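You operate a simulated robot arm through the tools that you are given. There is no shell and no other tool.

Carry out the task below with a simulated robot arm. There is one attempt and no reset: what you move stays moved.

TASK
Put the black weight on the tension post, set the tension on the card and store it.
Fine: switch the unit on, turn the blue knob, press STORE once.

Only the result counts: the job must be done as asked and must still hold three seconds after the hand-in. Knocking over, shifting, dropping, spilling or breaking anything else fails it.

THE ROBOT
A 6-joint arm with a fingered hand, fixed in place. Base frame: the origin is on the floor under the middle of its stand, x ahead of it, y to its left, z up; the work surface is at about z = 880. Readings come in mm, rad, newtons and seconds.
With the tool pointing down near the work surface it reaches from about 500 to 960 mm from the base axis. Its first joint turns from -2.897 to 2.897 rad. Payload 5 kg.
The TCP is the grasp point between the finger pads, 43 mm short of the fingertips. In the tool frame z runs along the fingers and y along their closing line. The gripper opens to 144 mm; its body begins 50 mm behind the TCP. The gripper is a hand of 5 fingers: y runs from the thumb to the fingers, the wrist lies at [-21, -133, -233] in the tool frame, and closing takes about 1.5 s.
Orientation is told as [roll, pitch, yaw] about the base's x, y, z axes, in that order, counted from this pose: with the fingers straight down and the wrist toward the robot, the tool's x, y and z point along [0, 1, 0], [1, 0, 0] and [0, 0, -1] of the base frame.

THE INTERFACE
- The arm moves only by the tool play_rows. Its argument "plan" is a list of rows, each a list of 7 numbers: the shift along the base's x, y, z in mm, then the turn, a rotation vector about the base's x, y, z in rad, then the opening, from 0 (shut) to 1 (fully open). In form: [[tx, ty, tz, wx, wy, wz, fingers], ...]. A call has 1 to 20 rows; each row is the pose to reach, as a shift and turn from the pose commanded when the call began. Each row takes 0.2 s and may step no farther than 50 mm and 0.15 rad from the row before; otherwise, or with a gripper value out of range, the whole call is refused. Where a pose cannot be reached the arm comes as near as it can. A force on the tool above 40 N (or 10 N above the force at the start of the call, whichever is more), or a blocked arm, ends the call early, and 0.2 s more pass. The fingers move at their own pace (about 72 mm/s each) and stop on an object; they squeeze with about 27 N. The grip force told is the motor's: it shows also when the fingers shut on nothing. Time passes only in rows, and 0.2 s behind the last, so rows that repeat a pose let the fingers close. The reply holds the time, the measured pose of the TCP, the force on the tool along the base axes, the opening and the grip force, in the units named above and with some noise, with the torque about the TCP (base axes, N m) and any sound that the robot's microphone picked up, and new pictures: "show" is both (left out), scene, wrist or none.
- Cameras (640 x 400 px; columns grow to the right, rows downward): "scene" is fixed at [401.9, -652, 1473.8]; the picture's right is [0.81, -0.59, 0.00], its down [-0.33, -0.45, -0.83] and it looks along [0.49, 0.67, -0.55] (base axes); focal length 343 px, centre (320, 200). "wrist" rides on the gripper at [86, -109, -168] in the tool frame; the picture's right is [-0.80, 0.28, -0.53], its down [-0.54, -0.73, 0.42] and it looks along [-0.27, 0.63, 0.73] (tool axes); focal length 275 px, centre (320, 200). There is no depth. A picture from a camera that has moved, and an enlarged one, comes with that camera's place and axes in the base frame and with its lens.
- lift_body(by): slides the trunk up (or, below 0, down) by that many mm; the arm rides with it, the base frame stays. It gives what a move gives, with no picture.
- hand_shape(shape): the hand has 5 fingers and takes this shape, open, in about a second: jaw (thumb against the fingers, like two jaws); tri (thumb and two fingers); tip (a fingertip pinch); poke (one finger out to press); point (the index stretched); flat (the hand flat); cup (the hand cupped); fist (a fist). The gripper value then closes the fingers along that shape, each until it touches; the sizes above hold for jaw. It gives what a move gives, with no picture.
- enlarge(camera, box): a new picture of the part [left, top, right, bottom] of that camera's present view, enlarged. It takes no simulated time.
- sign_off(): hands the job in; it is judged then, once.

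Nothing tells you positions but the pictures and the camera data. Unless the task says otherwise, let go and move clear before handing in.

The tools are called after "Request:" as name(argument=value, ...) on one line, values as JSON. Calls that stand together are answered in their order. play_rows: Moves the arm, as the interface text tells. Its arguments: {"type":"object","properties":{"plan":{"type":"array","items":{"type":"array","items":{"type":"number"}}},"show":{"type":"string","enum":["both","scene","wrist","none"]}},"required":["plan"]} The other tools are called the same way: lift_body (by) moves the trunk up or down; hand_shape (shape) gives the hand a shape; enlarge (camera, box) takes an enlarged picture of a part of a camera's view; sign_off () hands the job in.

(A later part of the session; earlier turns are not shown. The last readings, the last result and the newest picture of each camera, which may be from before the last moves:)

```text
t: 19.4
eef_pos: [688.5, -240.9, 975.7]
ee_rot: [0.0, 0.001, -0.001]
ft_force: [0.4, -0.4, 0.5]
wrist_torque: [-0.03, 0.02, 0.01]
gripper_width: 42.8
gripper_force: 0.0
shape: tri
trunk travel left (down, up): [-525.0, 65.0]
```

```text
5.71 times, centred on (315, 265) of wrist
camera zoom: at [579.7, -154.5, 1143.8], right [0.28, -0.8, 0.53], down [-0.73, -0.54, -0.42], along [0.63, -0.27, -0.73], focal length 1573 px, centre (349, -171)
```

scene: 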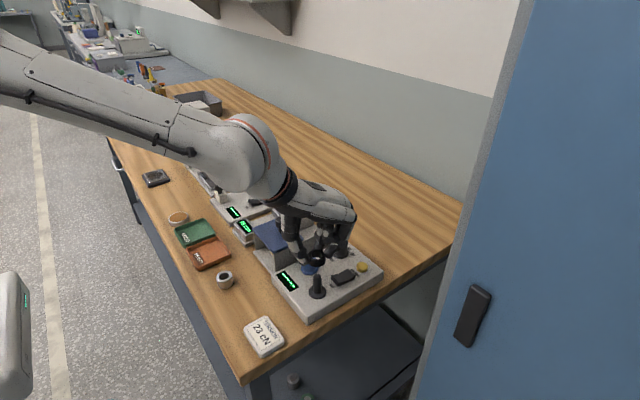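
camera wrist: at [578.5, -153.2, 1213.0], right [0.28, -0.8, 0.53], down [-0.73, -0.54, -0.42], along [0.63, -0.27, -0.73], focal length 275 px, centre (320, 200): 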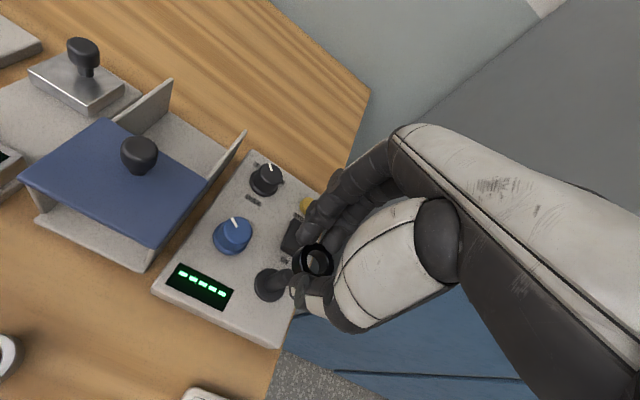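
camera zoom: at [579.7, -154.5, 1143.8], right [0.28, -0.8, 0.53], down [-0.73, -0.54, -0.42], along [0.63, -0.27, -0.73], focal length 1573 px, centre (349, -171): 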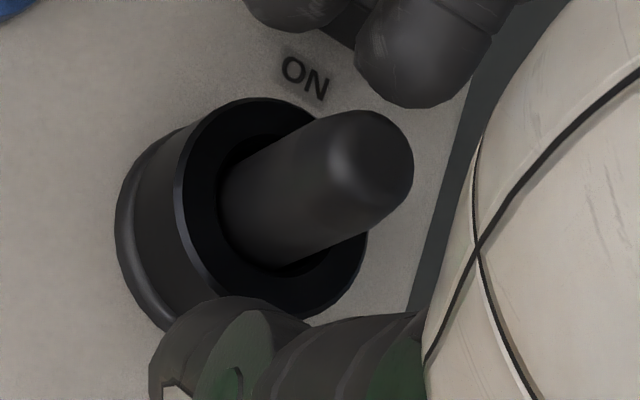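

The ring has dropped onto the flange and is seated. I'll lift straight up, switch to poke, and study the rocker.

Request:
play_rows(plan=[[0, 0, 20, 0, 0, 0, 0.3], [0, 0, 50, 0, 0, 0, 0.3], [0, 0, 85, 0, 0, 0, 0.3], [0, 0, 110, 0, 0, 0, 0.3], [-20, 10, 125, 0, 0, 0, 0.3], [-20, 10, 125, 0, 0, 0, 0.3]], show="none")

Request:
hand_shape(shape="poke")

Request:
enlarge(camera="scene", box=[250, 170, 390, 310])

Request:
enlarge(camera="wrist", box=[180, 120, 400, 340])

Request:
enlarge(camera="scene", box=[320, 250, 380, 300])

```text
t: 20.8
eef_pos: [669.4, -229.6, 1099.8]
ee_rot: [0.0, 0.0, 0.001]
ft_force: [-1.2, 0.0, 0.2]
wrist_torque: [0.02, -0.02, -0.05]
gripper_width: 43.2
gripper_force: 0.0
shape: tri
trunk travel left (down, up): [-525.0, 65.0]
```

```text
t: 21.7
eef_pos: [669.4, -229.4, 1100.1]
ee_rot: [0.0, 0.001, 0.0]
ft_force: [0.3, -0.7, -0.1]
wrist_torque: [-0.01, -0.03, -0.05]
gripper_width: 0.0
gripper_force: 0.0
shape: poke
trunk travel left (down, up): [-525.0, 65.0]
```

```text
2.86 times, centred on (320, 240) of scene
camera zoom: at [401.9, -652.0, 1473.8], right [0.81, -0.59, 0.0], down [-0.33, -0.45, -0.83], along [0.49, 0.67, -0.55], focal length 980 px, centre (320, 86)
```

zoom: 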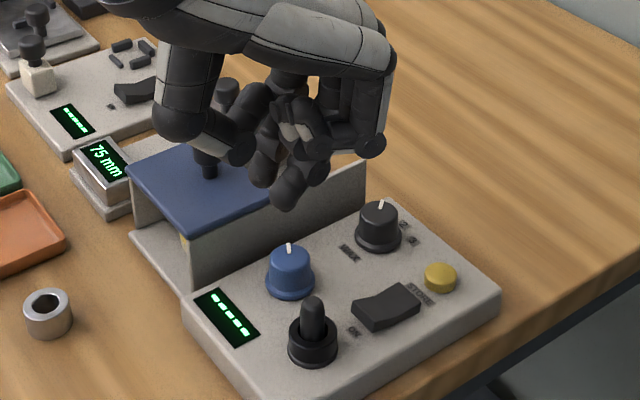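

```text
1.82 times, centred on (290, 230) of wrist
camera zoom: at [560.6, -143.7, 1266.7], right [0.28, -0.8, 0.53], down [-0.73, -0.54, -0.42], along [0.63, -0.27, -0.73], focal length 500 px, centre (374, 146)
```

zoom: 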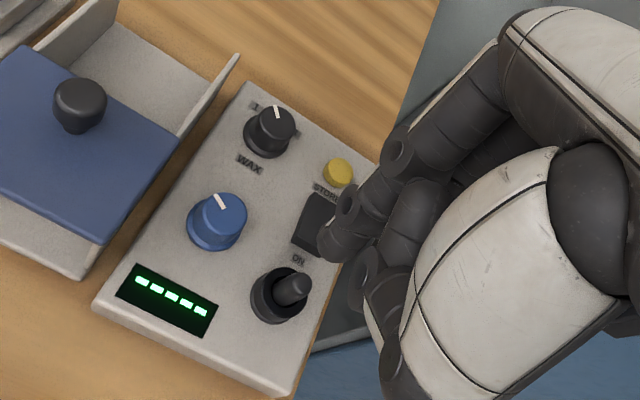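

```text
8.00 times, centred on (350, 275) of scene
camera zoom: at [401.9, -652.0, 1473.8], right [0.81, -0.59, 0.0], down [-0.33, -0.45, -0.83], along [0.49, 0.67, -0.55], focal length 2743 px, centre (80, -400)
```

zoom: 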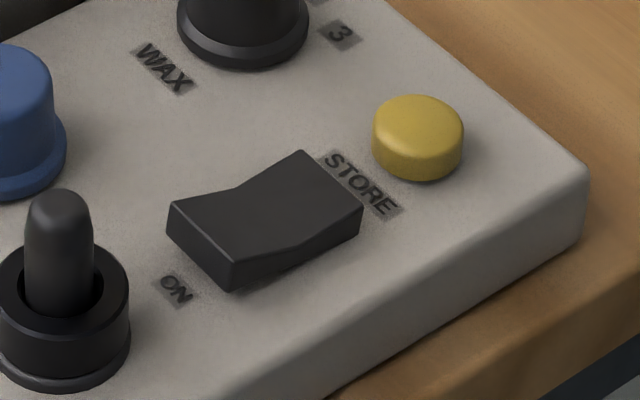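

The weight is seated, and the display still shows dashes with the rocker looking almost level. Next I need the poke fingertip position relative to the TCP, so I'll zoom on it in both cameras.

Request:
enlarge(camera="wrist", box=[250, 170, 350, 270])

Request:
enlarge(camera="scene", box=[280, 180, 350, 250])

```text
4.00 times, centred on (300, 220) of wrist
camera zoom: at [560.6, -143.7, 1266.7], right [0.28, -0.8, 0.53], down [-0.73, -0.54, -0.42], along [0.63, -0.27, -0.73], focal length 1101 px, centre (400, 120)
```

zoom: 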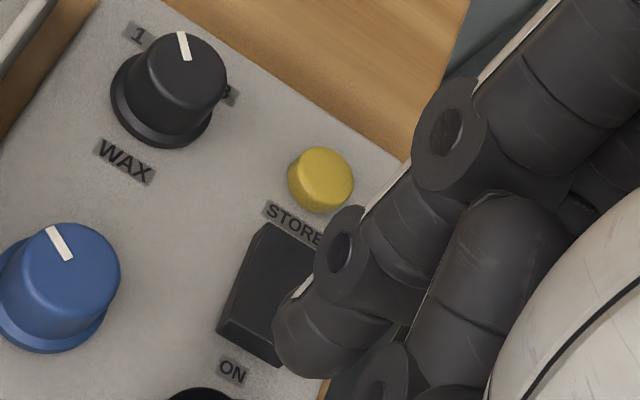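

```text
5.71 times, centred on (315, 215) of scene
camera zoom: at [401.9, -652.0, 1473.8], right [0.81, -0.59, 0.0], down [-0.33, -0.45, -0.83], along [0.49, 0.67, -0.55], focal length 1959 px, centre (349, 114)
```

zoom: 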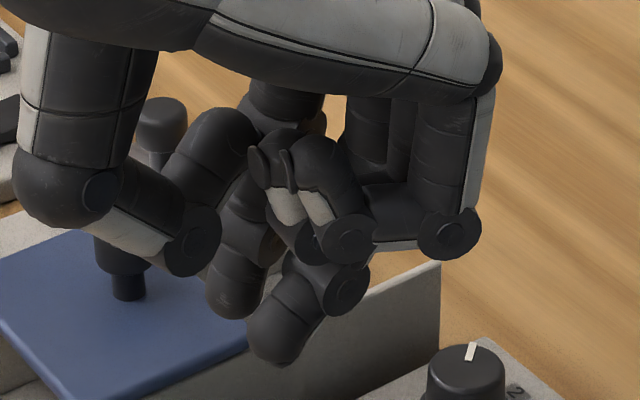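

Two fingertips look alike in the poke shape. I'll look at point for comparison, to be sure which tip is which.

Request:
hand_shape(shape="point")

Request:
enlarge(camera="wrist", box=[180, 50, 400, 350])

Request:
enlarge(camera="scene", box=[260, 150, 380, 270])

Request:
hand_shape(shape="poke")

Request:
enlarge(camera="wrist", box=[180, 50, 400, 350])

Request:
enlarge(camera="scene", box=[260, 150, 380, 270])

```text
t: 22.6
eef_pos: [669.5, -230.0, 1100.1]
ee_rot: [0.0, 0.001, 0.0]
ft_force: [0.1, 0.0, 0.2]
wrist_torque: [0.01, 0.01, 0.0]
gripper_width: 0.0
gripper_force: 0.1
shape: point
trunk travel left (down, up): [-525.0, 65.0]
```

```text
1.33 times, centred on (290, 200) of wrist
camera zoom: at [560.6, -143.7, 1266.7], right [0.28, -0.8, 0.53], down [-0.73, -0.54, -0.42], along [0.63, -0.27, -0.73], focal length 367 px, centre (360, 200)
```

zoom: 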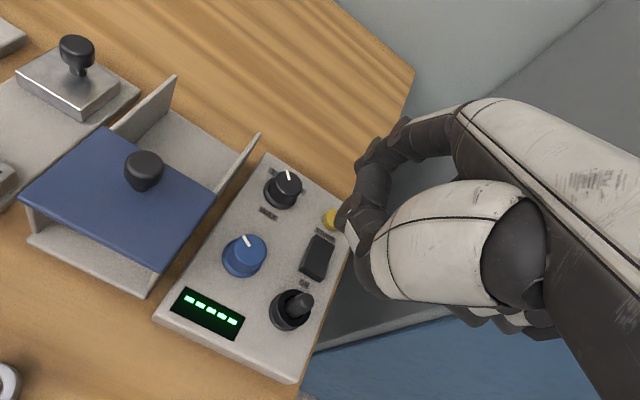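

```text
3.33 times, centred on (320, 210) of scene
camera zoom: at [401.9, -652.0, 1473.8], right [0.81, -0.59, 0.0], down [-0.33, -0.45, -0.83], along [0.49, 0.67, -0.55], focal length 1143 px, centre (320, 167)
```

zoom: 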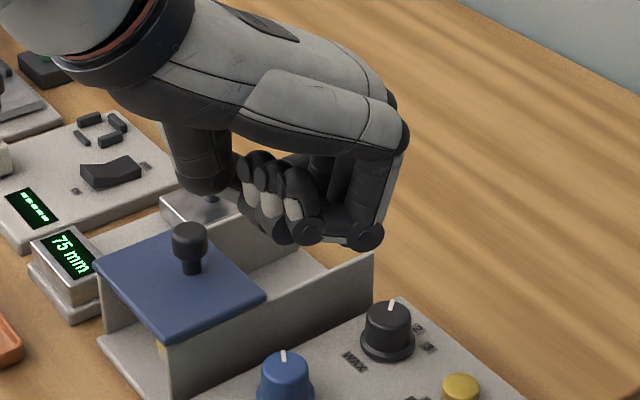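

```text
t: 23.5
eef_pos: [669.0, -230.4, 1100.9]
ee_rot: [0.0, -0.001, 0.0]
ft_force: [0.2, -0.4, 0.0]
wrist_torque: [-0.03, 0.02, -0.03]
gripper_width: 0.1
gripper_force: 0.1
shape: poke
trunk travel left (down, up): [-525.0, 65.0]
```

```text
1.33 times, centred on (290, 200) of wrist
camera zoom: at [560.6, -143.7, 1266.8], right [0.28, -0.8, 0.53], down [-0.73, -0.54, -0.42], along [0.63, -0.27, -0.73], focal length 367 px, centre (360, 200)
```

zoom: 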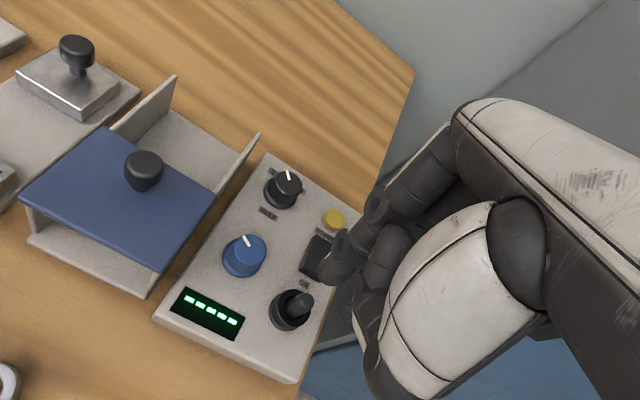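

```text
3.33 times, centred on (320, 210) of scene
camera zoom: at [401.9, -652.0, 1473.8], right [0.81, -0.59, 0.0], down [-0.33, -0.45, -0.83], along [0.49, 0.67, -0.55], focal length 1143 px, centre (320, 167)
```

zoom: 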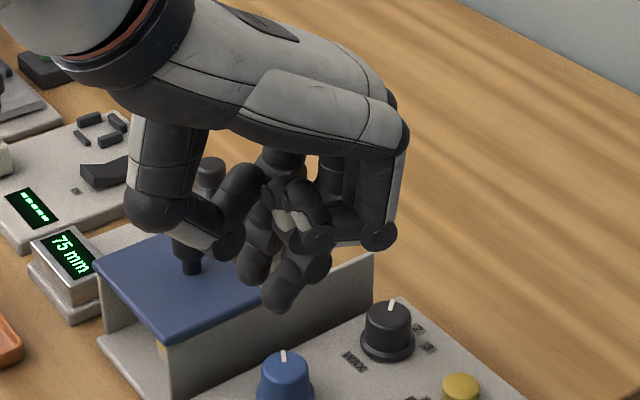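

Poke is still ambiguous from this angle. I'll turn the hand in free air to see the finger from another side.

Request:
play_rows(plan=[[0, 0, 5, 0, 0, 0.14, 0], [0, 0, 10, 0, 0, 0.28, 0], [0, 0, 15, 0, 0, 0.42, 0], [0, 0, 20, 0, 0, 0.56, 0], [0, 0, 20, 0, 0, 0.7, 0], [0, 0, 20, 0, 0, 0.84, 0], [0, 0, 20, 0, 0, 0.98, 0], [0, 0, 20, 0, 0, 0.98, 0]], show="wrist")

Request:
enlarge(camera="scene", box=[250, 140, 370, 260])

```text
t: 25.3
eef_pos: [668.3, -230.3, 1121.2]
ee_rot: [0.001, -0.002, 0.981]
ft_force: [-0.3, 0.5, -0.6]
wrist_torque: [-0.02, -0.02, 0.03]
gripper_width: 0.1
gripper_force: 26.6
shape: jaw
trunk travel left (down, up): [-525.0, 65.0]
camera wrist: at [536.0, -272.8, 1288.4], right [0.82, -0.21, 0.53], down [0.05, -0.9, -0.42], along [0.57, 0.37, -0.73], focal length 275 px, centre (320, 200)
```

wrist: 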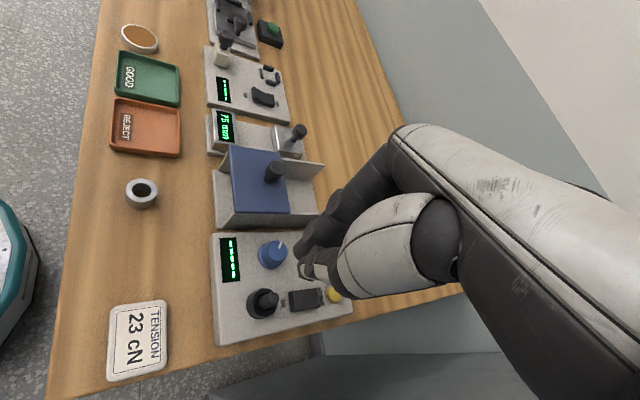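

```text
3.33 times, centred on (310, 200) of scene
camera zoom: at [401.9, -652.0, 1473.8], right [0.81, -0.59, 0.0], down [-0.33, -0.45, -0.83], along [0.49, 0.67, -0.55], focal length 1143 px, centre (353, 200)
```

zoom: 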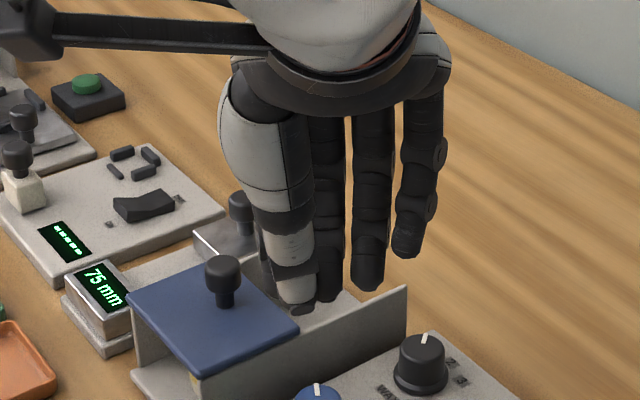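

Sending gripper value 0 turned poke into a closed jaw. I'll set poke again and move with value 1 to see whether the shape holds.

Request:
hand_shape(shape="poke")

Request:
play_rows(plan=[[0, 0, 0, 0, 0, 0, 1], [0, 0, 0, 0, 0, 0, 1]], show="wrist")

Request:
enlarge(camera="scene", box=[250, 140, 370, 260])

```text
t: 26.2
eef_pos: [668.9, -229.8, 1121.2]
ee_rot: [-0.001, 0.001, 0.98]
ft_force: [-0.3, 0.7, -0.5]
wrist_torque: [0.02, 0.0, 0.01]
gripper_width: 0.0
gripper_force: 0.1
shape: poke
trunk travel left (down, up): [-525.0, 65.0]
```

```text
t: 26.8
eef_pos: [668.1, -230.6, 1121.6]
ee_rot: [0.0, 0.001, 0.978]
ft_force: [0.8, -0.1, 0.2]
wrist_torque: [0.01, -0.02, 0.0]
gripper_width: 0.2
gripper_force: 0.0
shape: poke
trunk travel left (down, up): [-525.0, 65.0]
camera wrist: at [536.0, -272.6, 1288.3], right [0.82, -0.21, 0.53], down [0.05, -0.9, -0.42], along [0.57, 0.37, -0.73], focal length 275 px, centre (320, 200)
```

wrist: 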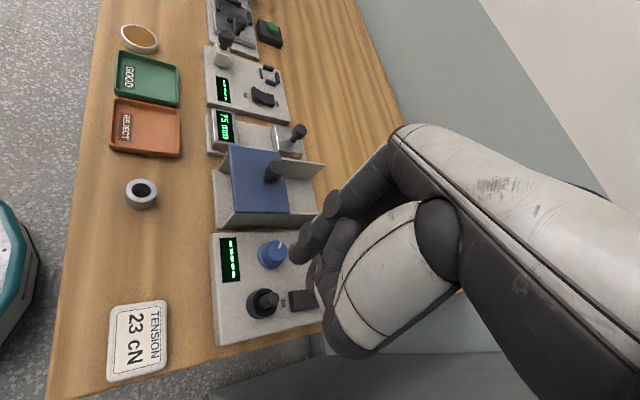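

```text
3.33 times, centred on (310, 200) of scene
camera zoom: at [401.9, -652.0, 1473.8], right [0.81, -0.59, 0.0], down [-0.33, -0.45, -0.83], along [0.49, 0.67, -0.55], focal length 1143 px, centre (353, 200)
```

zoom: 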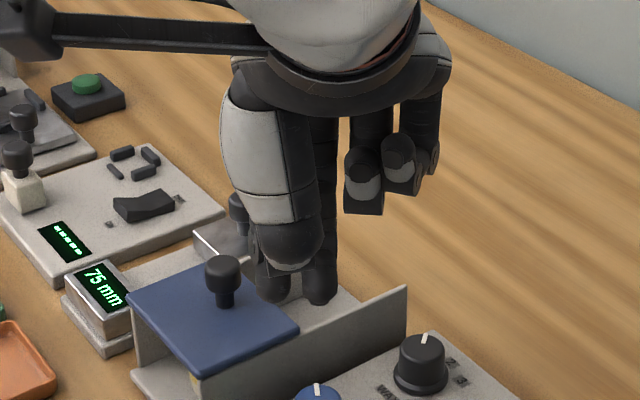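

With value 1 the poke shape stays. It extends the index and middle fingers together, about 27 mm apart, with the others curled. I'll turn back to yaw 0 and bring the index fingertip above the ON end of the rocker, at about (746, -248).

Request:
play_rows(plan=[[10, -4, 0, 0, 0, -0.14, 1], [20, -8, 0, 0, 0, -0.28, 1], [30, -12, -10, 0, 0, -0.42, 1], [40, -16, -20, 0, 0, -0.56, 1], [55, -20, -30, 0, 0, -0.7, 1], [65, -25, -45, 0, 0, -0.84, 1], [75, -28, -60, 0, 0, -0.98, 1], [75, -28, -90, 0, 0, -0.98, 1], [75, -28, -110, 0, 0, -0.98, 1], [75, -28, -110, 0, 0, -0.98, 1]], show="both")

Request:
enlarge(camera="scene", box=[300, 220, 390, 310])

Request:
enlarge(camera="wrist", box=[240, 180, 360, 300])

```text
t: 29.0
eef_pos: [741.9, -258.0, 1012.4]
ee_rot: [0.0, 0.0, 0.001]
ft_force: [0.7, 0.8, -0.8]
wrist_torque: [-0.03, -0.01, 0.01]
gripper_width: 0.0
gripper_force: 0.0
shape: poke
trunk travel left (down, up): [-525.0, 65.0]
camera wrist: at [633.9, -171.7, 1179.2], right [0.28, -0.8, 0.53], down [-0.73, -0.54, -0.42], along [0.63, -0.27, -0.73], focal length 275 px, centre (320, 200)
```

scene: 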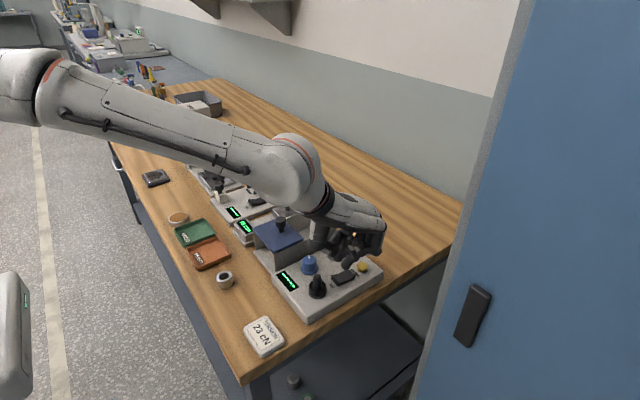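
wrist: 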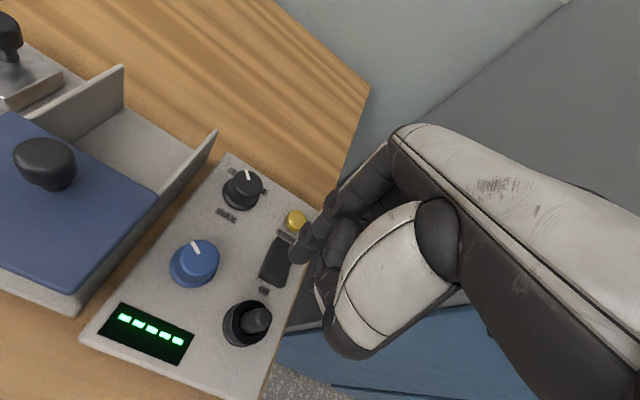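

```text
4.44 times, centred on (345, 265) of scene
camera zoom: at [401.9, -652.0, 1473.8], right [0.81, -0.59, 0.0], down [-0.33, -0.45, -0.83], along [0.49, 0.67, -0.55], focal length 1524 px, centre (209, -89)
```

zoom: 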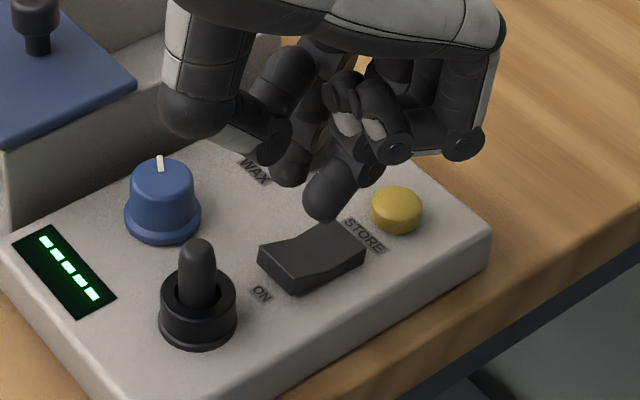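

```text
3.33 times, centred on (300, 240) of wrist
camera zoom: at [633.9, -171.7, 1179.2], right [0.28, -0.8, 0.53], down [-0.73, -0.54, -0.42], along [0.63, -0.27, -0.73], focal length 918 px, centre (387, 67)
```

zoom: 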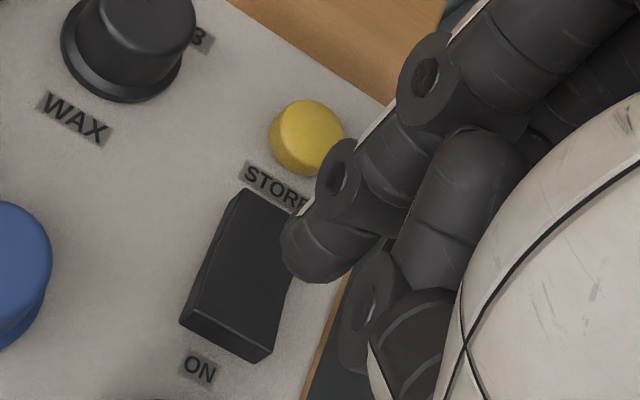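

Checking against the rotated view, the index tip is at about TCP + (2, 10.5, -45), so it should be over the ON end now. I'll descend most of the way and check.

Request:
play_rows(plan=[[-1, 0, -15, 0, 0, 0, 1], [-2, 0, -30, 0, 0, 0, 1], [-2, 0, -38, 0, 0, 0, 1], [-2, 0, -38, 0, 0, 0, 1]], show="none")

Request:
enlarge(camera="scene", box=[310, 240, 380, 310])

Request:
enlarge(camera="wrist", box=[250, 200, 350, 300])

```text
t: 30.0
eef_pos: [741.5, -257.2, 974.0]
ee_rot: [0.0, 0.001, 0.002]
ft_force: [0.4, 0.3, -0.6]
wrist_torque: [0.01, 0.0, 0.0]
gripper_width: 0.0
gripper_force: 0.0
shape: poke
trunk travel left (down, up): [-525.0, 65.0]
```

```text
5.71 times, centred on (345, 275) of scene
camera zoom: at [401.9, -652.0, 1473.8], right [0.81, -0.59, 0.0], down [-0.33, -0.45, -0.83], along [0.49, 0.67, -0.55], focal length 1959 px, centre (177, -229)
```

zoom: 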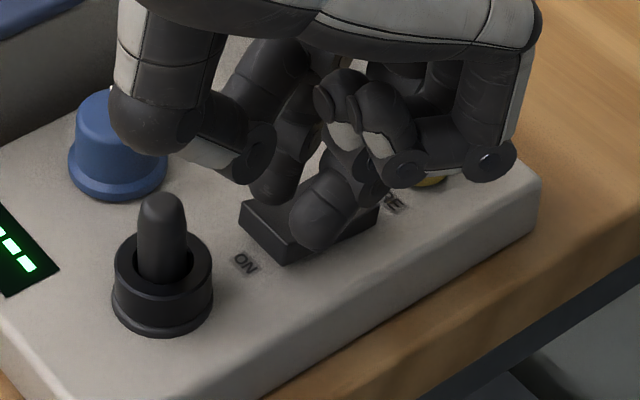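

```text
4.00 times, centred on (300, 250) of wrist
camera zoom: at [632.0, -171.7, 1140.4], right [0.28, -0.8, 0.53], down [-0.73, -0.54, -0.42], along [0.63, -0.27, -0.73], focal length 1101 px, centre (400, 0)
```

zoom: 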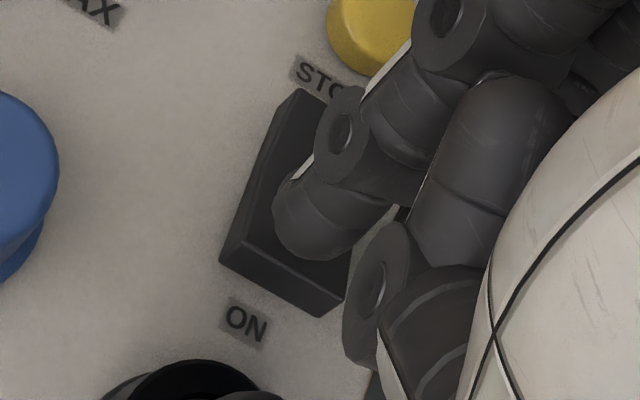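

The index tip is about 12 mm above the ON half of the rocker, on its centreline. I'll press down in small steps and watch the force.

Request:
play_rows(plan=[[0, 0, -6, 0, 0, 0, 1], [0, 0, -10, 0, 0, 0, 1], [0, 0, -12, 0, 0, 0, 1], [0, 0, -13, 0, 0, 0, 1]], show="none")

Request:
enlarge(camera="scene", box=[270, 240, 380, 310])

```text
t: 31.0
eef_pos: [741.5, -257.7, 965.8]
ee_rot: [-0.002, -0.007, 0.0]
ft_force: [-0.4, 2.7, 24.5]
wrist_torque: [0.32, -0.1, 0.05]
gripper_width: 0.0
gripper_force: 0.0
shape: poke
trunk travel left (down, up): [-525.0, 65.0]
```

```text
5.71 times, centred on (325, 275) of scene
camera zoom: at [401.9, -652.0, 1473.8], right [0.81, -0.59, 0.0], down [-0.33, -0.45, -0.83], along [0.49, 0.67, -0.55], focal length 1959 px, centre (291, -229)
```

zoom: 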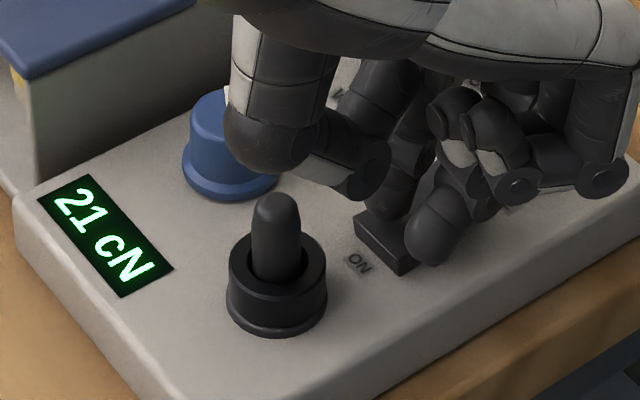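

The unit switched on and shows 21 cN; the target is 23 cN. I'll lift off the rocker and check it stays on.

Request:
play_rows(plan=[[0, 0, 10, 0, 0, 0, 1], [0, 0, 40, 0, 0, 0, 1], [0, 0, 80, 0, 0, 0, 1], [-15, 10, 110, 0, 0, 0, 1], [-30, 30, 120, 0, 0, 0, 1], [-30, 50, 120, 0, 0, 0, 1], [-30, 50, 120, 0, 0, 0, 1]], show="scene")

Request:
enlarge(camera="scene", box=[270, 230, 390, 320])

Request:
enlarge(camera="wrist", box=[150, 180, 350, 380])

```text
t: 32.6
eef_pos: [711.9, -209.1, 1081.1]
ee_rot: [0.0, 0.002, -0.002]
ft_force: [-0.4, 0.9, -0.2]
wrist_torque: [-0.01, 0.01, -0.02]
gripper_width: 0.0
gripper_force: 0.1
shape: poke
trunk travel left (down, up): [-525.0, 65.0]
```

scene: 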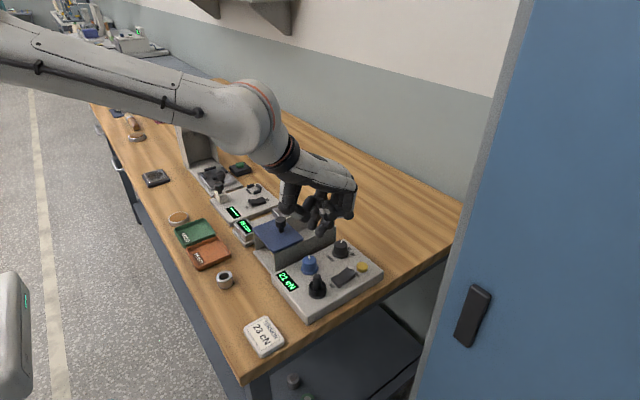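

```text
4.44 times, centred on (330, 275) of scene
camera zoom: at [401.9, -652.0, 1473.8], right [0.81, -0.59, 0.0], down [-0.33, -0.45, -0.83], along [0.49, 0.67, -0.55], focal length 1524 px, centre (276, -133)
```

zoom: 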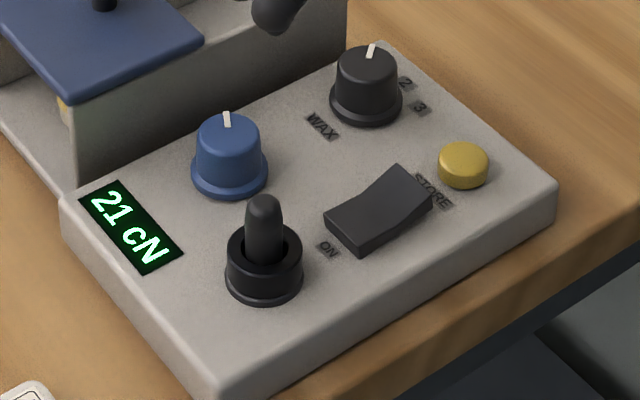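

```text
2.00 times, centred on (250, 280) of wrist
camera zoom: at [602.9, -123.6, 1247.5], right [0.28, -0.8, 0.53], down [-0.73, -0.54, -0.42], along [0.63, -0.27, -0.73], focal length 551 px, centre (460, 40)
```

zoom: 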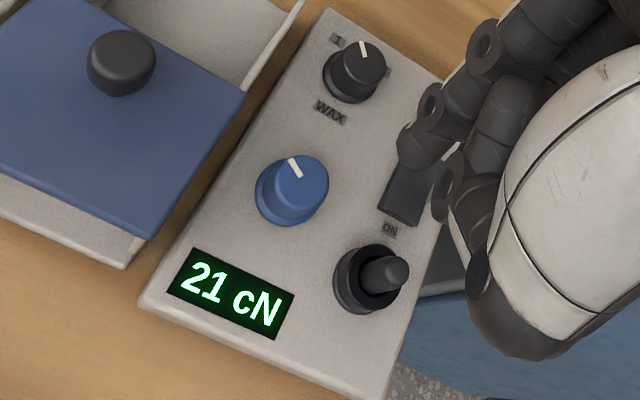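

The unit is on and reads 21 cN. The blue knob is at about (715, -180) with its top at about z = 938. I'll switch to tri, close part way in the air, and move above the knob.

Request:
hand_shape(shape="tri")

Request:
play_rows(plan=[[0, 10, -10, 0, 0, 0, 0.8], [0, 20, -20, 0, 0, 0, 0.6], [0, 30, -30, 0, 0, 0, 0.5], [0, 35, -45, 0, 0, 0, 0.5], [0, 35, -65, 0, 0, 0, 0.5], [0, 35, -65, 0, 0, 0, 0.5], [0, 35, -65, 0, 0, 0, 0.5]], show="none")

Request:
enlarge(camera="scene", box=[265, 210, 365, 310])

Request:
enlarge(camera="wrist", box=[210, 170, 370, 370])

```text
t: 33.5
eef_pos: [711.6, -210.7, 1081.0]
ee_rot: [0.001, 0.0, -0.001]
ft_force: [0.0, -0.7, -0.2]
wrist_torque: [0.0, 0.02, -0.02]
gripper_width: 143.8
gripper_force: 0.1
shape: tri
trunk travel left (down, up): [-525.0, 65.0]
```

```text
t: 35.1
eef_pos: [712.5, -174.2, 1016.1]
ee_rot: [0.0, 0.0, 0.0]
ft_force: [0.2, 0.0, -0.5]
wrist_torque: [-0.03, -0.02, 0.01]
gripper_width: 72.4
gripper_force: 0.0
shape: tri
trunk travel left (down, up): [-525.0, 65.0]
```

```text
4.00 times, centred on (315, 260) of scene
camera zoom: at [401.9, -652.0, 1473.8], right [0.81, -0.59, 0.0], down [-0.33, -0.45, -0.83], along [0.49, 0.67, -0.55], focal length 1371 px, centre (340, -40)
```

zoom: 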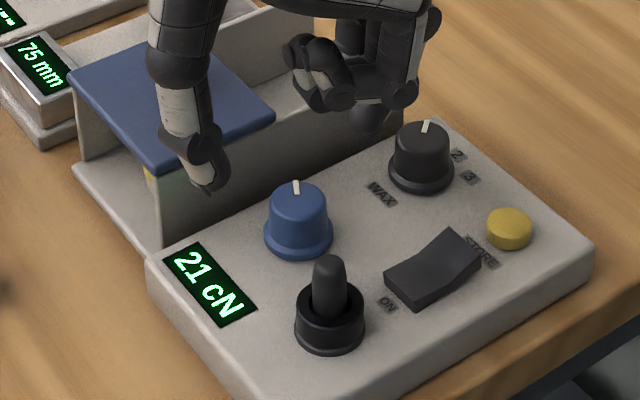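

```text
2.00 times, centred on (290, 270) of wrist
camera zoom: at [602.6, -87.6, 1182.3], right [0.28, -0.8, 0.53], down [-0.73, -0.54, -0.42], along [0.63, -0.27, -0.73], focal length 551 px, centre (380, 60)
```

zoom: 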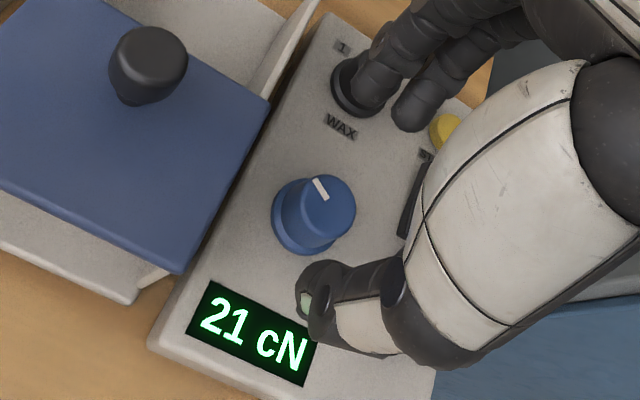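

The fingers straddle the blue knob and are clear of the post and the black knob. I'll shift slightly and descend around it.

Request:
play_rows(plan=[[1.5, -2, -10, 0, 0, 0, 0.5], [1.5, -2, -25, 0, 0, 0, 0.5], [1.5, -2, -40, 0, 0, 0, 0.5], [1.5, -2, -51, 0, 0, 0, 0.5], [1.5, -2, -51, 0, 0, 0, 0.5]], show="none")

Request:
enlarge(camera="scene", box=[265, 230, 355, 320])

Request:
enlarge(camera="wrist", box=[210, 170, 370, 370])

```text
t: 36.3
eef_pos: [712.8, -176.0, 964.9]
ee_rot: [-0.001, 0.002, 0.001]
ft_force: [-0.1, -0.7, 0.2]
wrist_torque: [0.0, -0.03, -0.04]
gripper_width: 72.6
gripper_force: 0.1
shape: tri
trunk travel left (down, up): [-525.0, 65.0]
```

```text
4.44 times, centred on (310, 275) of scene
camera zoom: at [401.9, -652.0, 1473.8], right [0.81, -0.59, 0.0], down [-0.33, -0.45, -0.83], along [0.49, 0.67, -0.55], focal length 1524 px, centre (364, -133)
```

zoom: 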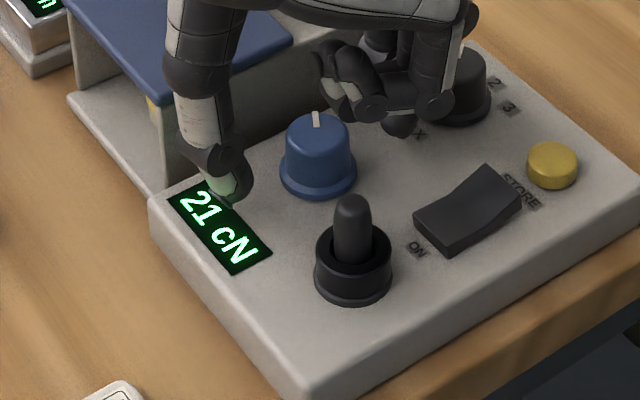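

```text
2.00 times, centred on (290, 270) of wrist
camera zoom: at [604.5, -89.9, 1131.2], right [0.28, -0.8, 0.53], down [-0.73, -0.54, -0.42], along [0.63, -0.27, -0.73], focal length 551 px, centre (380, 60)
```

zoom: 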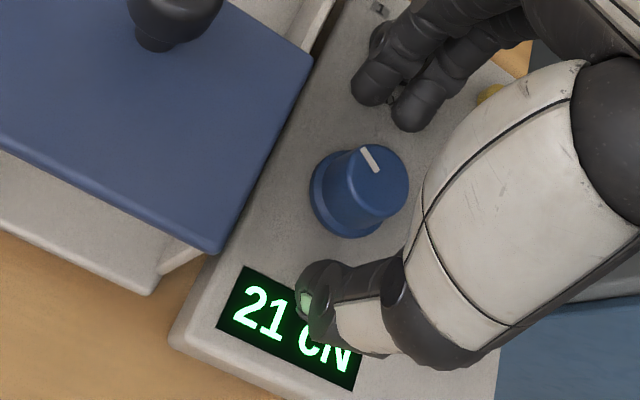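

Everything is lined up, with thumb and fingers on opposite sides of the knob. I'll close on it.

Request:
play_rows(plan=[[0, 0, 0, 0, 0, 0, 0.35], [0, 0, 0, 0, 0, 0, 0.25], [0, 0, 0, 0, 0, 0, 0.1], [0, 0, 0, 0, 0, 0, 0.1], [0, 0, 0, 0, 0, 0, 0.1], [0, 0, 0, 0, 0, 0, 0.1], [0, 0, 0, 0, 0, 0, 0.1]], show="none")

Request:
enlarge(camera="scene", box=[265, 230, 355, 320])

Request:
enlarge(camera="wrist", box=[210, 170, 370, 370])

```text
t: 37.9
eef_pos: [713.2, -175.9, 964.1]
ee_rot: [-0.002, -0.001, 0.0]
ft_force: [-0.6, 0.2, -1.7]
wrist_torque: [0.03, 0.0, 0.05]
gripper_width: 23.5
gripper_force: 27.0
shape: tri
trunk travel left (down, up): [-525.0, 65.0]
```

```text
4.44 times, centred on (310, 275) of scene
camera zoom: at [401.9, -652.0, 1473.8], right [0.81, -0.59, 0.0], down [-0.33, -0.45, -0.83], along [0.49, 0.67, -0.55], focal length 1524 px, centre (364, -133)
```

zoom: 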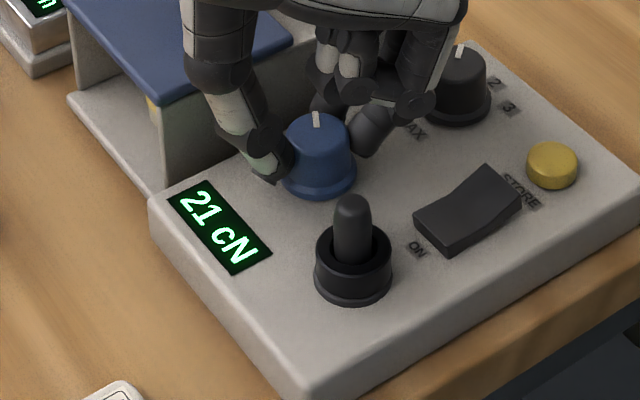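

```text
2.00 times, centred on (290, 270) of wrist
camera zoom: at [604.4, -89.9, 1131.3], right [0.28, -0.8, 0.53], down [-0.73, -0.54, -0.42], along [0.63, -0.27, -0.73], focal length 551 px, centre (380, 60)
```

zoom: 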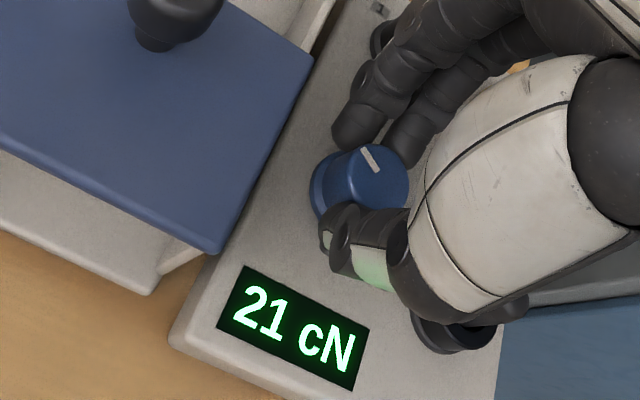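

The knob is gripped and the display still reads 21 cN. I'll turn a small amount clockwise (-0.1 rad) to learn which way the reading goes.

Request:
play_rows(plan=[[0.23, 0.11, 0, 0, 0, -0.05, 0.1], [0.46, 0.23, 0, 0, 0, -0.1, 0.1], [0.46, 0.23, 0, 0, 0, -0.1, 0.1]], show="none")

Request:
enlarge(camera="wrist", box=[210, 170, 370, 370])

Request:
enlarge(camera="scene", box=[265, 230, 355, 320])

```text
t: 38.7
eef_pos: [713.2, -175.3, 963.5]
ee_rot: [0.0, 0.001, -0.101]
ft_force: [2.2, 0.8, -2.4]
wrist_torque: [-0.01, -0.09, 0.03]
gripper_width: 23.2
gripper_force: 27.0
shape: tri
trunk travel left (down, up): [-525.0, 65.0]
```

```text
2.00 times, centred on (290, 270) of wrist
camera zoom: at [613.7, -79.1, 1131.2], right [0.2, -0.82, 0.53], down [-0.78, -0.47, -0.42], along [0.6, -0.33, -0.73], focal length 551 px, centre (380, 60)
```

zoom: 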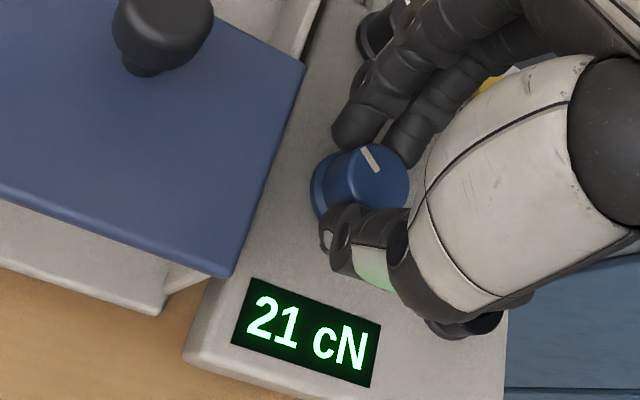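

```text
4.44 times, centred on (310, 275) of scene
camera zoom: at [401.9, -652.0, 1473.8], right [0.81, -0.59, 0.0], down [-0.33, -0.45, -0.83], along [0.49, 0.67, -0.55], focal length 1524 px, centre (364, -133)
```

zoom: 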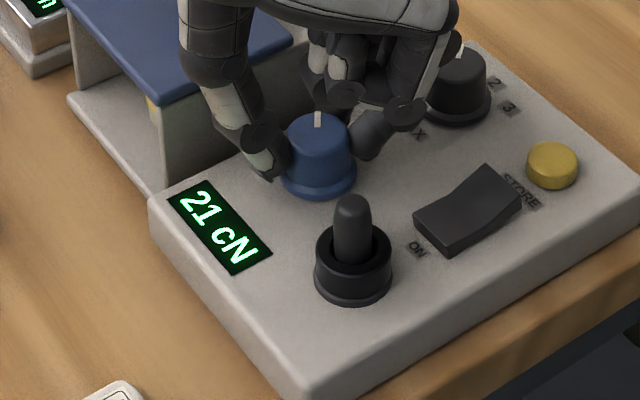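

The knob turned with the hand, and the reading is still 21. I'll continue clockwise another 0.1 rad.

Request:
play_rows(plan=[[0.24, 0.09, 0, 0, 0, -0.05, 0.1], [0.48, 0.18, 0, 0, 0, -0.1, 0.1], [0.48, 0.18, 0, 0, 0, -0.1, 0.1]], show="none")

Request:
enlarge(camera="wrist", box=[210, 170, 370, 370])

Request:
enlarge(camera="scene", box=[265, 230, 355, 320])

```text
t: 39.5
eef_pos: [713.8, -175.8, 964.6]
ee_rot: [0.001, -0.001, -0.2]
ft_force: [2.0, 0.2, -1.0]
wrist_torque: [-0.01, -0.14, 0.02]
gripper_width: 23.2
gripper_force: 26.9
shape: tri
trunk travel left (down, up): [-525.0, 65.0]
```

```text
2.00 times, centred on (290, 270) of wrist
camera zoom: at [624.2, -69.5, 1131.1], right [0.12, -0.84, 0.53], down [-0.82, -0.39, -0.42], along [0.56, -0.39, -0.73], focal length 551 px, centre (380, 60)
```

zoom: 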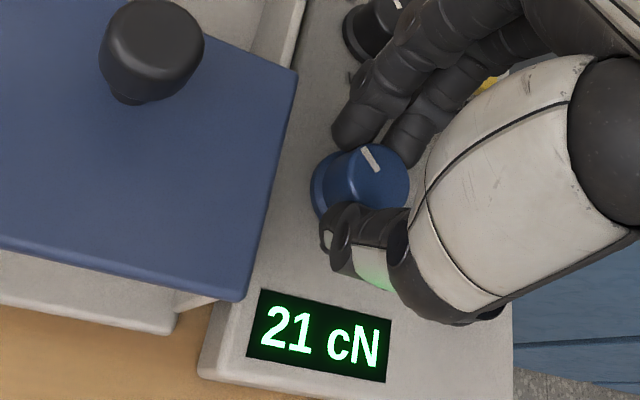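

```text
4.44 times, centred on (310, 275) of scene
camera zoom: at [401.9, -652.0, 1473.8], right [0.81, -0.59, 0.0], down [-0.33, -0.45, -0.83], along [0.49, 0.67, -0.55], focal length 1524 px, centre (364, -133)
```

zoom: 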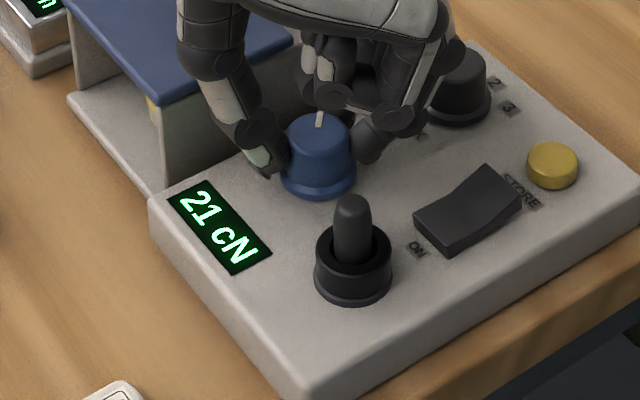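

Still 21 cN after 0.2 rad, so each step must be coarse. I'll continue clockwise to -0.4 rad in total.

Request:
play_rows(plan=[[0.25, 0.07, 0, 0, 0, -0.05, 0.1], [0.5, 0.13, 0, 0, 0, -0.1, 0.1], [0.75, 0.18, 0, 0, 0, -0.15, 0.1], [1.01, 0.21, 0, 0, 0, -0.2, 0.1], [1.01, 0.21, 0, 0, 0, -0.2, 0.1]], show="none")

Request:
enlarge(camera="wrist", box=[210, 170, 370, 370])

Request:
enlarge(camera="scene", box=[265, 230, 355, 320])

```text
t: 40.7
eef_pos: [714.3, -175.7, 964.5]
ee_rot: [-0.001, -0.001, -0.4]
ft_force: [-0.8, -1.4, 0.0]
wrist_torque: [-0.12, -0.06, -0.03]
gripper_width: 23.5
gripper_force: 27.0
shape: tri
trunk travel left (down, up): [-525.0, 65.0]
```

```text
2.00 times, centred on (290, 270) of wrist
camera zoom: at [648.2, -53.5, 1131.2], right [-0.05, -0.84, 0.53], down [-0.88, -0.22, -0.42], along [0.47, -0.49, -0.73], focal length 551 px, centre (380, 60)
```

zoom: 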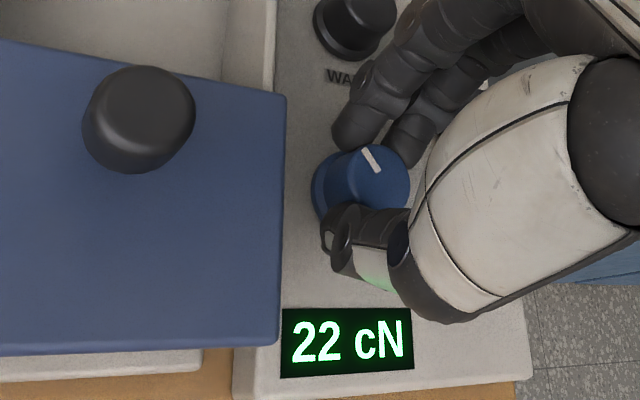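

```text
4.44 times, centred on (310, 275) of scene
camera zoom: at [401.9, -652.0, 1473.8], right [0.81, -0.59, 0.0], down [-0.33, -0.45, -0.83], along [0.49, 0.67, -0.55], focal length 1524 px, centre (364, -133)
```

zoom: 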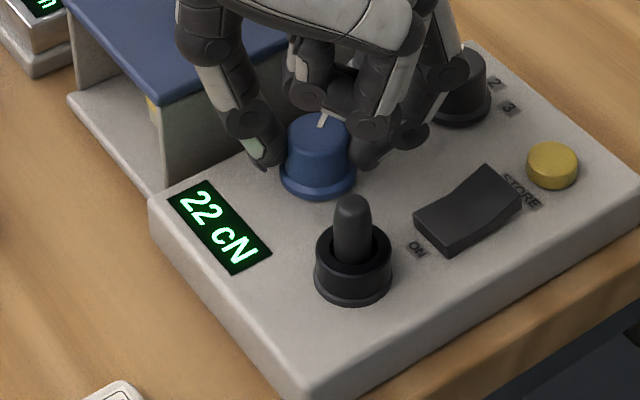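

Clockwise raises the reading, which is now 22 cN. I'll continue in 0.1 rad steps and watch for 23.

Request:
play_rows(plan=[[0.26, 0.02, 0, 0, 0, -0.05, 0.1], [0.51, 0.03, 0, 0, 0, -0.1, 0.1], [0.51, 0.03, 0, 0, 0, -0.1, 0.1]], show="none")

Request:
enlarge(camera="scene", box=[265, 230, 355, 320])

Request:
play_rows(plan=[[0.26, -0.01, 0, 0, 0, -0.05, 0.1], [0.52, -0.02, 0, 0, 0, -0.1, 0.1], [0.52, -0.02, 0, 0, 0, -0.1, 0.1]], show="none")

Request:
enlarge(camera="scene", box=[265, 230, 355, 320])

```text
t: 41.5
eef_pos: [715.6, -174.4, 963.3]
ee_rot: [-0.001, 0.0, -0.501]
ft_force: [-1.3, -2.0, 1.1]
wrist_torque: [-0.1, -0.01, 0.0]
gripper_width: 23.4
gripper_force: 26.7
shape: tri
trunk travel left (down, up): [-525.0, 65.0]
```

```text
4.44 times, centred on (310, 275) of scene
camera zoom: at [401.9, -652.0, 1473.8], right [0.81, -0.59, 0.0], down [-0.33, -0.45, -0.83], along [0.49, 0.67, -0.55], focal length 1524 px, centre (364, -133)
```

zoom: 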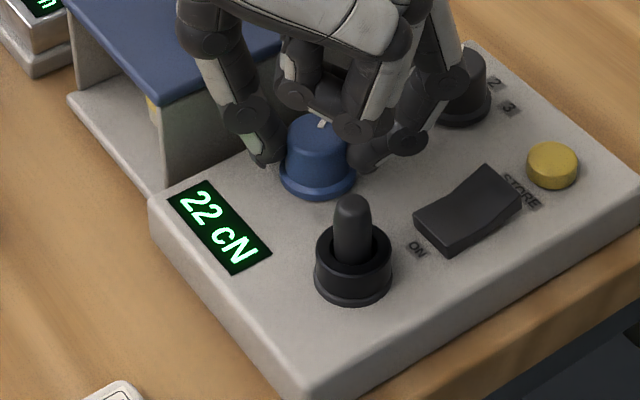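

```text
t: 42.3
eef_pos: [715.4, -175.5, 965.6]
ee_rot: [0.001, 0.0, -0.601]
ft_force: [-0.2, -3.3, -1.0]
wrist_torque: [-0.13, 0.01, -0.01]
gripper_width: 23.0
gripper_force: 27.1
shape: tri
trunk travel left (down, up): [-525.0, 65.0]
```

```text
4.44 times, centred on (310, 275) of scene
camera zoom: at [401.9, -652.0, 1473.8], right [0.81, -0.59, 0.0], down [-0.33, -0.45, -0.83], along [0.49, 0.67, -0.55], focal length 1524 px, centre (364, -133)
```

zoom: 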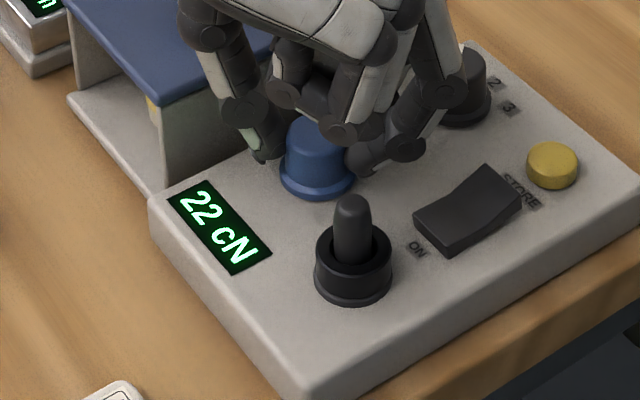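

Still 22 at -0.6 rad. I'll continue in 0.1 rad steps, using the wrist view to check the knob follows.

Request:
play_rows(plan=[[0.25, -0.03, 0, 0, 0, -0.05, 0.1], [0.5, -0.07, 0, 0, 0, -0.1, 0.1], [0.5, -0.07, 0, 0, 0, -0.1, 0.1]], show="none")

Request:
enlarge(camera="wrist", box=[210, 170, 370, 370])

Request:
enlarge(camera="scene", box=[265, 230, 355, 320])

```text
t: 43.1
eef_pos: [716.8, -176.1, 963.8]
ee_rot: [0.0, -0.001, -0.702]
ft_force: [0.2, -2.9, -2.0]
wrist_torque: [-0.12, -0.03, 0.04]
gripper_width: 23.3
gripper_force: 26.6
shape: tri
trunk travel left (down, up): [-525.0, 65.0]
```

```text
2.00 times, centred on (290, 270) of wrist
camera zoom: at [688.5, -39.4, 1131.3], right [-0.3, -0.79, 0.53], down [-0.9, 0.05, -0.42], along [0.31, -0.61, -0.73], focal length 551 px, centre (380, 60)
```

zoom: 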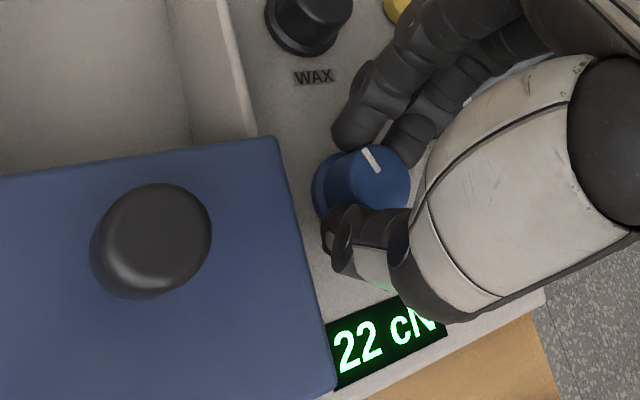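

```text
4.44 times, centred on (310, 275) of scene
camera zoom: at [401.9, -652.0, 1473.8], right [0.81, -0.59, 0.0], down [-0.33, -0.45, -0.83], along [0.49, 0.67, -0.55], focal length 1524 px, centre (364, -133)
```

zoom: 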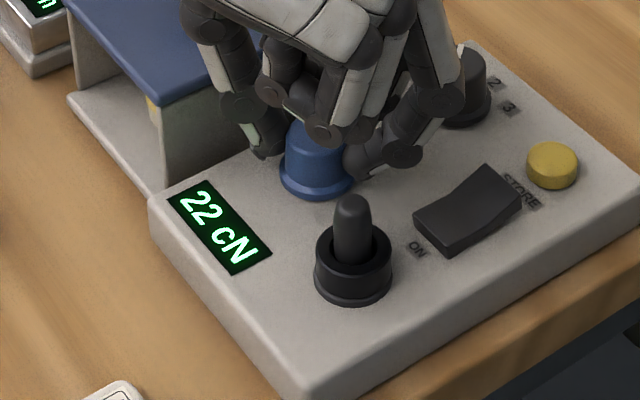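

The knob is following the hand. I'll continue to -0.8 and then -0.9 rad.

Request:
play_rows(plan=[[0.25, -0.1, 0, 0, 0, -0.05, 0.1], [0.5, -0.3, 0, 0, 0, -0.1, 0.1], [0.5, -0.3, 0, 0, 0, -0.1, 0.1]], show="none")

Request:
enlarge(camera="scene", box=[265, 230, 355, 320])

Request:
play_rows(plan=[[0.25, -0.1, 0, 0, 0, -0.05, 0.1], [0.48, -0.3, 0, 0, 0, -0.1, 0.1], [0.48, -0.3, 0, 0, 0, -0.1, 0.1]], show="none")

Request:
enlarge(camera="scene", box=[265, 230, 355, 320])

```text
t: 43.9
eef_pos: [717.1, -174.9, 965.0]
ee_rot: [0.001, 0.0, -0.803]
ft_force: [-0.8, -0.8, -0.5]
wrist_torque: [-0.12, -0.04, 0.03]
gripper_width: 23.2
gripper_force: 26.6
shape: tri
trunk travel left (down, up): [-525.0, 65.0]
```

```text
4.44 times, centred on (310, 275) of scene
camera zoom: at [401.9, -652.0, 1473.8], right [0.81, -0.59, 0.0], down [-0.33, -0.45, -0.83], along [0.49, 0.67, -0.55], focal length 1524 px, centre (364, -133)
```

zoom: 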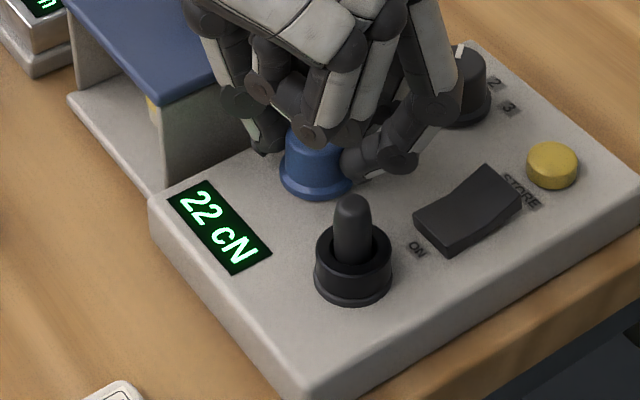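

```text
t: 44.7
eef_pos: [717.9, -176.7, 965.1]
ee_rot: [0.0, -0.001, -0.9]
ft_force: [1.7, -0.3, 1.6]
wrist_torque: [-0.08, -0.09, 0.06]
gripper_width: 23.4
gripper_force: 27.1
shape: tri
trunk travel left (down, up): [-525.0, 65.0]
```

```text
4.44 times, centred on (310, 275) of scene
camera zoom: at [401.9, -652.0, 1473.8], right [0.81, -0.59, 0.0], down [-0.33, -0.45, -0.83], along [0.49, 0.67, -0.55], focal length 1524 px, centre (364, -133)
```

zoom: 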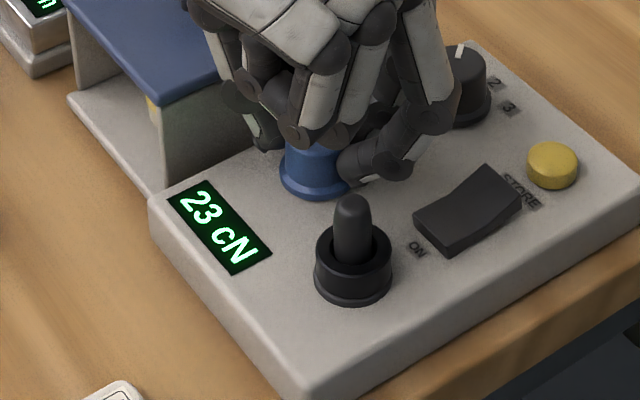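

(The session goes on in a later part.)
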